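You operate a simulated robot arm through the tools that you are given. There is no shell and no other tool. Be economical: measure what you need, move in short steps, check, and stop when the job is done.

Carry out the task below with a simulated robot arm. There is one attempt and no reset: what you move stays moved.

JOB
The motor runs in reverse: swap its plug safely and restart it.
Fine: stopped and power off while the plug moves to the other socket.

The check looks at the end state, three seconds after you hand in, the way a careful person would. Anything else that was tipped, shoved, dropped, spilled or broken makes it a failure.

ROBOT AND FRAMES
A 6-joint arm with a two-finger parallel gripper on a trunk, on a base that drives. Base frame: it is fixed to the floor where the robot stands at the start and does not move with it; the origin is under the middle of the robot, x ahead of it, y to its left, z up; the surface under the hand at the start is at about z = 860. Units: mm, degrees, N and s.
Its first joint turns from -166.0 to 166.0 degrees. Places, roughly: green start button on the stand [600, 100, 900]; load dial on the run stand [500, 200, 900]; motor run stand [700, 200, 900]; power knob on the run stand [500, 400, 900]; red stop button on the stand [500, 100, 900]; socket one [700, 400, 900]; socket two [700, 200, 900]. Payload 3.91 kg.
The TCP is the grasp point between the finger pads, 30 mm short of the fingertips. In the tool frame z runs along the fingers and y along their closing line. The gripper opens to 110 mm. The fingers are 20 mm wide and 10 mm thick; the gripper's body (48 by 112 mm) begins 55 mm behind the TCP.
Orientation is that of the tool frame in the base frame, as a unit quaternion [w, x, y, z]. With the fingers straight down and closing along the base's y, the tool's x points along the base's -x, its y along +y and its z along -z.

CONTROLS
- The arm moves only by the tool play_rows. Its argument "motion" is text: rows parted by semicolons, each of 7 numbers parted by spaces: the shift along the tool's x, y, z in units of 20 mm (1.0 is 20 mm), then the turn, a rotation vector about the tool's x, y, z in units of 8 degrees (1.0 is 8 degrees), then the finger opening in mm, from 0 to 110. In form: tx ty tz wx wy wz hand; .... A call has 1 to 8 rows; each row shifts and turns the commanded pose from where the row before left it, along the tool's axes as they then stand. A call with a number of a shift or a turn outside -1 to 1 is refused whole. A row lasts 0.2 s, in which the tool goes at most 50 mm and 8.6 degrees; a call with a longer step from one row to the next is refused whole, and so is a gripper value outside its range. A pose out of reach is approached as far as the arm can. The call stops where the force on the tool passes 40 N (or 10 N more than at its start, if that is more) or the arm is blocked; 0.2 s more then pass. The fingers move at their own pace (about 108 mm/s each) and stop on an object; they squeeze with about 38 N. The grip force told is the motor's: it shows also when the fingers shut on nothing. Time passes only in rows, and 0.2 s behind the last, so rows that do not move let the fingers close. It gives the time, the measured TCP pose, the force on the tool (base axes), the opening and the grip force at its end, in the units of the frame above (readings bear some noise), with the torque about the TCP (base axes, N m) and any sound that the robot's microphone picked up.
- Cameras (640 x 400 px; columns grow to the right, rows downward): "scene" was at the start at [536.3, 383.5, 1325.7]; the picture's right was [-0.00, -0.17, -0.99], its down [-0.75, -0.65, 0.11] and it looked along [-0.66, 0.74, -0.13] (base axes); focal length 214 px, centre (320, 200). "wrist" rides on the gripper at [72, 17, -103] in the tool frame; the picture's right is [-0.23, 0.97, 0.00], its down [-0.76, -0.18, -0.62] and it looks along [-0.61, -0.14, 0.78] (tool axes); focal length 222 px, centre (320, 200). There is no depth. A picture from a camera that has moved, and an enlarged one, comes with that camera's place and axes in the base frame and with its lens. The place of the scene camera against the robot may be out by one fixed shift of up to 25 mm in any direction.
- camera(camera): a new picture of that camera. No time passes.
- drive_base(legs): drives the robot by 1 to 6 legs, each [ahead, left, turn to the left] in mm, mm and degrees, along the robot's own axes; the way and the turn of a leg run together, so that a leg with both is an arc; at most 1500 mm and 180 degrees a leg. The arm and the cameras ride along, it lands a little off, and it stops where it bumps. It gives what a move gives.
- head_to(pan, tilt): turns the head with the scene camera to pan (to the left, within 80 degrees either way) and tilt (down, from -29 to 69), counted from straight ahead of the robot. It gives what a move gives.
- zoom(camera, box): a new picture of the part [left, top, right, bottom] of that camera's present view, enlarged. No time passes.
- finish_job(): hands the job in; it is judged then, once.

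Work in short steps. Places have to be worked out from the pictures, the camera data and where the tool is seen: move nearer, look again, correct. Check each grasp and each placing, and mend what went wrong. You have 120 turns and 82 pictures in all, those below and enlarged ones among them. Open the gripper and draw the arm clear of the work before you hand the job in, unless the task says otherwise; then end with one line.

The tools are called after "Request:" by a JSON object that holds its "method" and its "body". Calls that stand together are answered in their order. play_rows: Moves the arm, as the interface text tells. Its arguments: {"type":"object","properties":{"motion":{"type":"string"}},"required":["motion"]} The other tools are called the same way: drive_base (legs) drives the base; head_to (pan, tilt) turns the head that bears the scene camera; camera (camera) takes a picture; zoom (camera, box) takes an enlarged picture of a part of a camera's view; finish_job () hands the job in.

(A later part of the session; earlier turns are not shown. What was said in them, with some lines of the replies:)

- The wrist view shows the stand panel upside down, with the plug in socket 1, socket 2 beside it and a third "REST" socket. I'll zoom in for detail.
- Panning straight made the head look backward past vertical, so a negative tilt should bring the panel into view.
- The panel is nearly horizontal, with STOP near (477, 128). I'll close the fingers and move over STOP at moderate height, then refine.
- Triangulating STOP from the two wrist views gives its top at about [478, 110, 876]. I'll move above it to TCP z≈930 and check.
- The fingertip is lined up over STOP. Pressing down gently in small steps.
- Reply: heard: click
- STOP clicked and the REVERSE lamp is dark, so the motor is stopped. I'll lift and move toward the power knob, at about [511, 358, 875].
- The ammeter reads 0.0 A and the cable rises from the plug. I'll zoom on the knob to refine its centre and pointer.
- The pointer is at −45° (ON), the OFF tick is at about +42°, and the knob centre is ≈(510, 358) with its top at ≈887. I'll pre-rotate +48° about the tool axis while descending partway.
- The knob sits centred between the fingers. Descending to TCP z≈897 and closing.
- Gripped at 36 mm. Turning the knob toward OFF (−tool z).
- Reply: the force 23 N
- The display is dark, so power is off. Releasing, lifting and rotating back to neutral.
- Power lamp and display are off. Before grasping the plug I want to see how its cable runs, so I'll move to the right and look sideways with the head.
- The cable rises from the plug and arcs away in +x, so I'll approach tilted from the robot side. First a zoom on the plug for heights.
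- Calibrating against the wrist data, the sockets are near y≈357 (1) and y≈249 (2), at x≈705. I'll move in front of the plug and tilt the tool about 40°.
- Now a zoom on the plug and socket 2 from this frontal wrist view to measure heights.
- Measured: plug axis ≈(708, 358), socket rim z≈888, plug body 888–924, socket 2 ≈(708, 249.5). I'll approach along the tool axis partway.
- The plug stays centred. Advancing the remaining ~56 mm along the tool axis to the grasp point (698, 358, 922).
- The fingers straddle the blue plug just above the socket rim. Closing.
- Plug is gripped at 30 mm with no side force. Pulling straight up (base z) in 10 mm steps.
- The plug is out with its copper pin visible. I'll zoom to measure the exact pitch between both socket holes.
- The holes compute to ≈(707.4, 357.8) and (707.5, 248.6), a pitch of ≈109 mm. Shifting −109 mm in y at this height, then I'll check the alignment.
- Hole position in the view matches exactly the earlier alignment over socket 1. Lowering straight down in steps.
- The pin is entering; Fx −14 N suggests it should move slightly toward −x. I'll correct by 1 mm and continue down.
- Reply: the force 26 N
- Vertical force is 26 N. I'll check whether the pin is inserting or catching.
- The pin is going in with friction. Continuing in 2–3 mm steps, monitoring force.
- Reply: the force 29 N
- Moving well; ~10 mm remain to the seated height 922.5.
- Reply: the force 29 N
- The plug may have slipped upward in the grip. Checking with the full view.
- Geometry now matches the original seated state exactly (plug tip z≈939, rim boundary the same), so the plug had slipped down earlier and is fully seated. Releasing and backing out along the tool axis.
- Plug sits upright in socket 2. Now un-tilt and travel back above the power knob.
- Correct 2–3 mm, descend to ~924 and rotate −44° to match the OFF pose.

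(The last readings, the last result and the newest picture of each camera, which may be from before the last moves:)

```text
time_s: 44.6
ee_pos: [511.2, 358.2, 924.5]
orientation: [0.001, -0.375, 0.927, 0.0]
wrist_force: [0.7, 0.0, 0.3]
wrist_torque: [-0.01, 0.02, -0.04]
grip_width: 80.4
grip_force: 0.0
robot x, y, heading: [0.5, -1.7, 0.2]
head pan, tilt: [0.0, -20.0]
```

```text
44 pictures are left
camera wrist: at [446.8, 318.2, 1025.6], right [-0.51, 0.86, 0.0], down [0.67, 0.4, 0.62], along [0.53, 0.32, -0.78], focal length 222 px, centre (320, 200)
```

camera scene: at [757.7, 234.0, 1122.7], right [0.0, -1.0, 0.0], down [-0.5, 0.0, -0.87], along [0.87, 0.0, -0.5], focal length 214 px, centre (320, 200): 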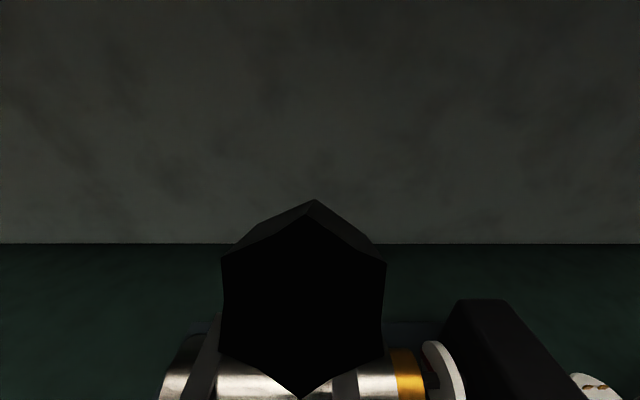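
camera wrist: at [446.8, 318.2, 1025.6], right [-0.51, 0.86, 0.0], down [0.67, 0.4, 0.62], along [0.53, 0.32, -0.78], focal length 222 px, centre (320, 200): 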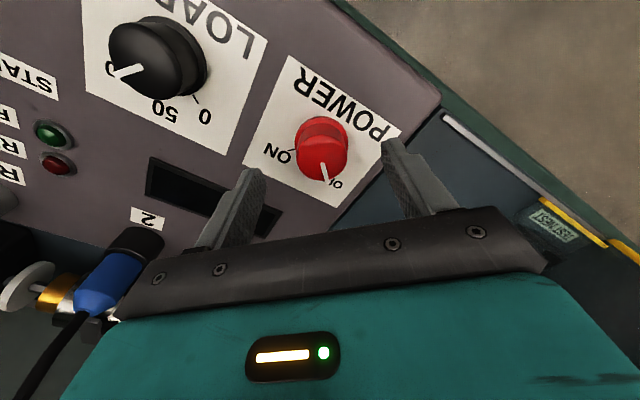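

Aligned with the knob. Descending, gripping, then turning to ON.

Request:
{"method": "play_rows", "body": {"motion": "0 0 0.6 0 0 0 80; 0 0 0.5 0 0 0 80; 0 0 0.3 0 0 0 80; 0 0 0 0 0 0 30; 0 0 0 0 0 0 30; 0 0 0 0 0 0 30"}}

Request:
{"method": "play_rows", "body": {"motion": "0 0 0 0 0 1 30; 0 0 0 0 0 1 30; 0 0 0 0 0 1 30; 0 0 0 0 0 1 30; 0 0 0 0 0 1 30; 0 0 0 0 0 1 30"}}

Request:
{"method": "play_rows", "body": {"motion": "0 0 0 0 0 1 30; 0 0 0 0 0 1 30; 0 0 0 0 0 1 30; 0 0 0 0 0 1 30; 0 0 0 0 0 1 30"}}

Request:
{"method": "camera", "body": {"camera": "wrist"}}

```text
time_s: 46.0
ee_pos: [509.0, 359.0, 894.2]
orientation: [0.0, -0.375, 0.927, -0.001]
wrist_force: [-5.3, 2.6, -4.5]
wrist_torque: [-0.26, -0.61, -0.01]
grip_width: 36.0
grip_force: 45.4
robot x, y, heading: [0.2, -0.0, -0.1]
head pan, tilt: [0.0, -20.0]
```

```text
time_s: 47.4
ee_pos: [509.7, 358.1, 894.8]
orientation: [0.001, 0.036, 0.999, 0.001]
wrist_force: [-9.8, 0.8, -10.6]
wrist_torque: [0.81, -0.58, 0.02]
grip_width: 35.7
grip_force: 45.4
robot x, y, heading: [-2.9, 2.8, -0.0]
head pan, tilt: [0.0, -20.0]
```

```text
time_s: 48.6
ee_pos: [510.5, 358.8, 895.0]
orientation: [-0.001, 0.375, 0.927, 0.0]
wrist_force: [-14.5, -8.5, -12.5]
wrist_torque: [0.86, 0.49, 0.01]
grip_width: 35.8
grip_force: 45.0
robot x, y, heading: [0.7, -0.7, -0.3]
head pan, tilt: [0.0, -20.0]
```

```text
43 pictures are left
camera wrist: at [470.1, 419.6, 997.1], right [0.84, 0.54, 0.0], down [0.42, -0.66, 0.62], along [0.34, -0.52, -0.78], focal length 222 px, centre (320, 200)
```

wrist: 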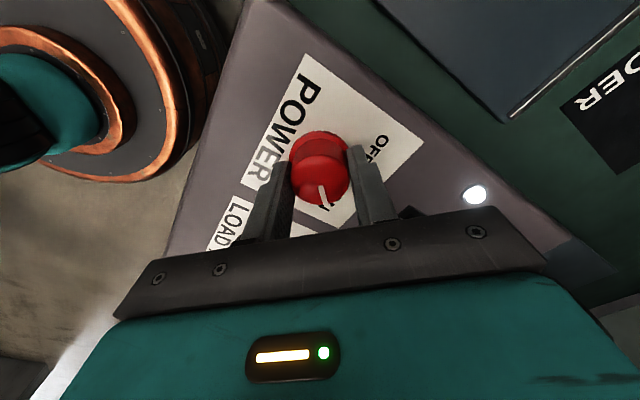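

The power lamp is lit and the knob is at ON. Releasing, lifting, and rotating back to neutral.

Request:
{"method": "play_rows", "body": {"motion": "0 0 0 0 0 0 80; 0 0 0 0 0 0 80; 0 0 0 0 0 0 80; 0 0 -1 0 0 0 80; 0 0 -1 0 0 0 80; 0 0 -1 0 0 -1 80; 0 0 -1 0 0 -1 80; 0 0 -1 0 0 -1 80"}}

Request:
{"method": "play_rows", "body": {"motion": "0 0 -1 0 0 -1 40; 0 0 -1 0 0 -1 0; 0 0 0 0 0 -0.5 0; 0 0 0 0 0 0 0; 0 0 0 0 0 0 0"}}

Request:
{"method": "camera", "body": {"camera": "wrist"}}

```text
time_s: 50.4
ee_pos: [510.4, 359.5, 993.9]
orientation: [-0.001, 0.173, 0.985, 0.0]
wrist_force: [-0.2, 1.4, -0.4]
wrist_torque: [0.01, 0.0, -0.04]
grip_width: 80.2
grip_force: 0.1
robot x, y, heading: [0.6, -1.5, 0.1]
head pan, tilt: [0.0, -20.0]
```

```text
time_s: 51.6
ee_pos: [509.3, 358.9, 1034.6]
orientation: [-0.001, 0.0, 1.0, 0.0]
wrist_force: [-0.4, -0.4, -0.2]
wrist_torque: [-0.01, -0.05, 0.02]
grip_width: 0.1
grip_force: 37.4
robot x, y, heading: [-1.9, -1.3, 0.0]
head pan, tilt: [0.0, -20.0]
```

```text
42 pictures are left
camera wrist: at [437.8, 374.3, 1137.7], right [0.23, 0.97, 0.0], down [0.76, -0.18, 0.62], along [0.61, -0.14, -0.78], focal length 222 px, centre (320, 200)
```

wrist: 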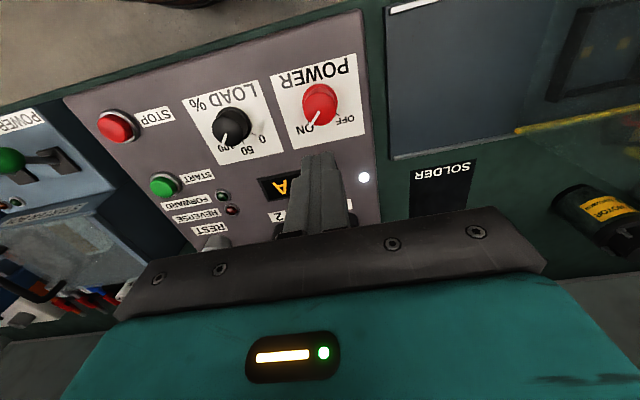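

START is near (566, 111). Moving there with closed fingers, then checking alignment.

Request:
{"method": "play_rows", "body": {"motion": "-0.3 -1 0 0 0 0 0; -0.3 -1 0 0 0 0 0; -0.3 -1 0 0 0 0 0; -0.3 -1 0 0 0 0 0; -0.3 -1 0 0 0 0 0; -0.3 -1 0 0 0 0 0; -0.3 -1 0 0 0 0 0; -0.3 -1 0 0 0 0 0"}}

Request:
{"method": "play_rows", "body": {"motion": "-0.3 -1 0.6 0 0 0 0; -0.1 -1 0.6 0 0 0 0; 0 -1 0.7 0 0 0 0; 0 -1 0.8 0 0 0 0; 0 -0.4 0.8 0 0 0 0; 0 0 0.8 0 0 0 0; 0 0 0 0 0 0 0"}}

Request:
{"method": "camera", "body": {"camera": "wrist"}}

```text
time_s: 53.4
ee_pos: [558.9, 198.8, 1035.0]
orientation: [0.001, 0.0, 1.0, 0.0]
wrist_force: [0.5, -0.5, -0.1]
wrist_torque: [-0.02, -0.03, 0.0]
grip_width: 0.2
grip_force: 37.9
robot x, y, heading: [1.9, 1.6, 0.2]
head pan, tilt: [0.0, -20.0]
```

```text
time_s: 55.0
ee_pos: [567.9, 110.7, 948.8]
orientation: [0.001, 0.0, 1.0, 0.001]
wrist_force: [-0.2, -0.7, 0.1]
wrist_torque: [0.02, -0.01, 0.01]
grip_width: 0.2
grip_force: 38.4
robot x, y, heading: [0.3, 1.9, -0.0]
head pan, tilt: [0.0, -20.0]
```

```text
41 pictures are left
camera wrist: at [495.1, 126.0, 1050.9], right [0.23, 0.97, 0.0], down [0.76, -0.18, 0.62], along [0.61, -0.14, -0.78], focal length 222 px, centre (320, 200)
```

wrist: 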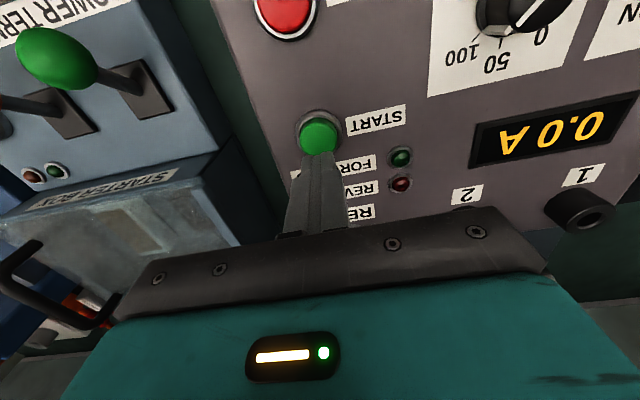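

START is 3–4 mm nearer in x than the tool, and the neighbouring lid (z≈913) stays well below the gripper body. Correct and press.

Request:
{"method": "play_rows", "body": {"motion": "0.17 0 0.8 0 0 0 0; 0 0 0.7 0 0 0 0; 0 0 0.3 0 0 0 0; 0 0 0.2 0 0 0 0; 0 0 0.15 0 0 0 0; 0 0 0.15 0 0 0 0"}}

Request:
{"method": "camera", "body": {"camera": "wrist"}}

```text
time_s: 56.4
ee_pos: [563.2, 110.8, 904.0]
orientation: [0.0, -0.001, 1.0, 0.0]
wrist_force: [0.4, 1.6, 1.8]
wrist_torque: [-0.01, -0.04, 0.01]
grip_width: 0.0
grip_force: 37.8
robot x, y, heading: [-1.7, -3.3, -0.2]
head pan, tilt: [0.0, -20.0]
heard: click
```

```text
40 pictures are left
camera wrist: at [490.6, 125.5, 1005.4], right [0.23, 0.97, 0.0], down [0.76, -0.18, 0.62], along [0.61, -0.14, -0.78], focal length 222 px, centre (320, 200)
```

wrist: 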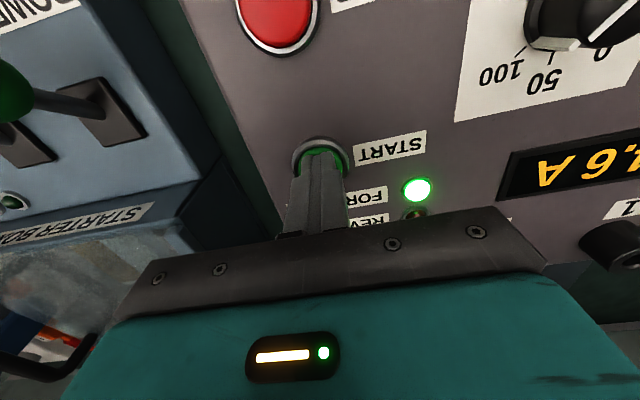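

START clicked, the FORWARD lamp is lit and current reads x.6 A. Lifting clear and opening the gripper, then checking the final state.

Request:
{"method": "play_rows", "body": {"motion": "0 0 -1 0 0 0 0; 0 0 -1 0 0 0 0; 0 0 -1 0 0 0 0; 0.5 0 -1 0 0 0 0; 0.5 0.5 -1 0 0 0 80; 0.5 0.5 -1 0 0 0 110; 0.5 0.5 -1 0 0 0 110; 0.5 0.5 -1 0 0 0 110"}}

Request:
{"method": "play_rows", "body": {"motion": "0 1 -1 0 0 0 110; 0 1 -1 0 0 0 110; 0 1 -1 0 0 0 110; 0 1 -1 0 0 0 110; 0 1 -1 0 0 0 110; 0 1 -1 0 0 0 110;0 0 0 0 0 0 110"}}

Request:
{"method": "camera", "body": {"camera": "wrist"}}

Request:
{"method": "camera", "body": {"camera": "scene"}}

```text
time_s: 58.2
ee_pos: [512.7, 151.1, 1062.3]
orientation: [0.0, 0.0, 1.0, -0.001]
wrist_force: [0.1, -0.7, 0.8]
wrist_torque: [0.01, 0.0, -0.01]
grip_width: 109.7
grip_force: 0.0
robot x, y, heading: [-3.2, 0.9, -0.0]
head pan, tilt: [0.0, -20.0]
```

```text
time_s: 59.8
ee_pos: [513.1, 272.9, 1184.1]
orientation: [0.0, 0.0, 1.0, 0.0]
wrist_force: [-0.1, 0.3, 0.2]
wrist_torque: [0.04, 0.0, -0.04]
grip_width: 110.0
grip_force: 0.0
robot x, y, heading: [-1.9, -1.3, -0.0]
head pan, tilt: [0.0, -20.0]
```

```text
39 pictures are left
camera wrist: at [440.9, 287.7, 1287.2], right [0.23, 0.97, 0.0], down [0.76, -0.18, 0.62], along [0.61, -0.14, -0.78], focal length 222 px, centre (320, 200)
```

wrist: 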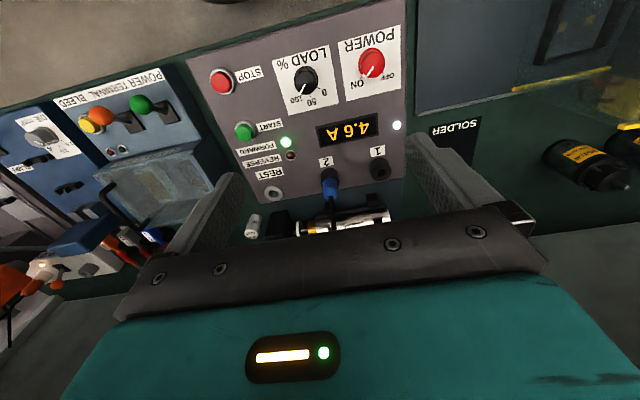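

```text
38 pictures are left
camera scene: at [642.0, 258.4, 1248.3], right [0.0, -1.0, 0.0], down [-0.94, 0.0, -0.34], along [0.34, 0.0, -0.94], focal length 214 px, centre (320, 200)
```

scene: 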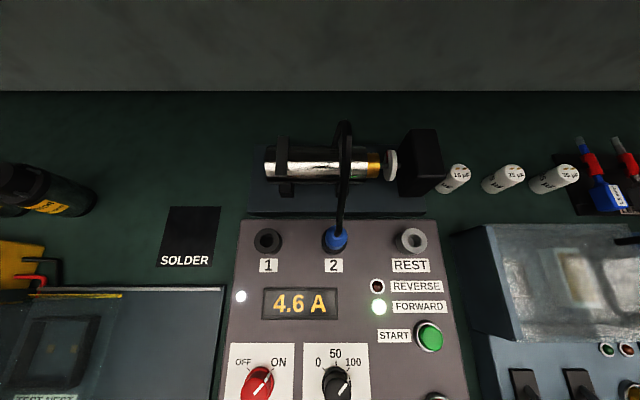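

The plug is in socket 2, FORWARD is lit at 4.6 A, the load dial is untouched and nothing else was disturbed. Handing in.

Request:
{"method": "finish_job", "body": {}}

```text
The job is handed in.
```

The motor is now running forward: I stopped it, switched the power off, moved the plug from socket 1 to socket 2, then switched the power back on and restarted it at 4.6 A.
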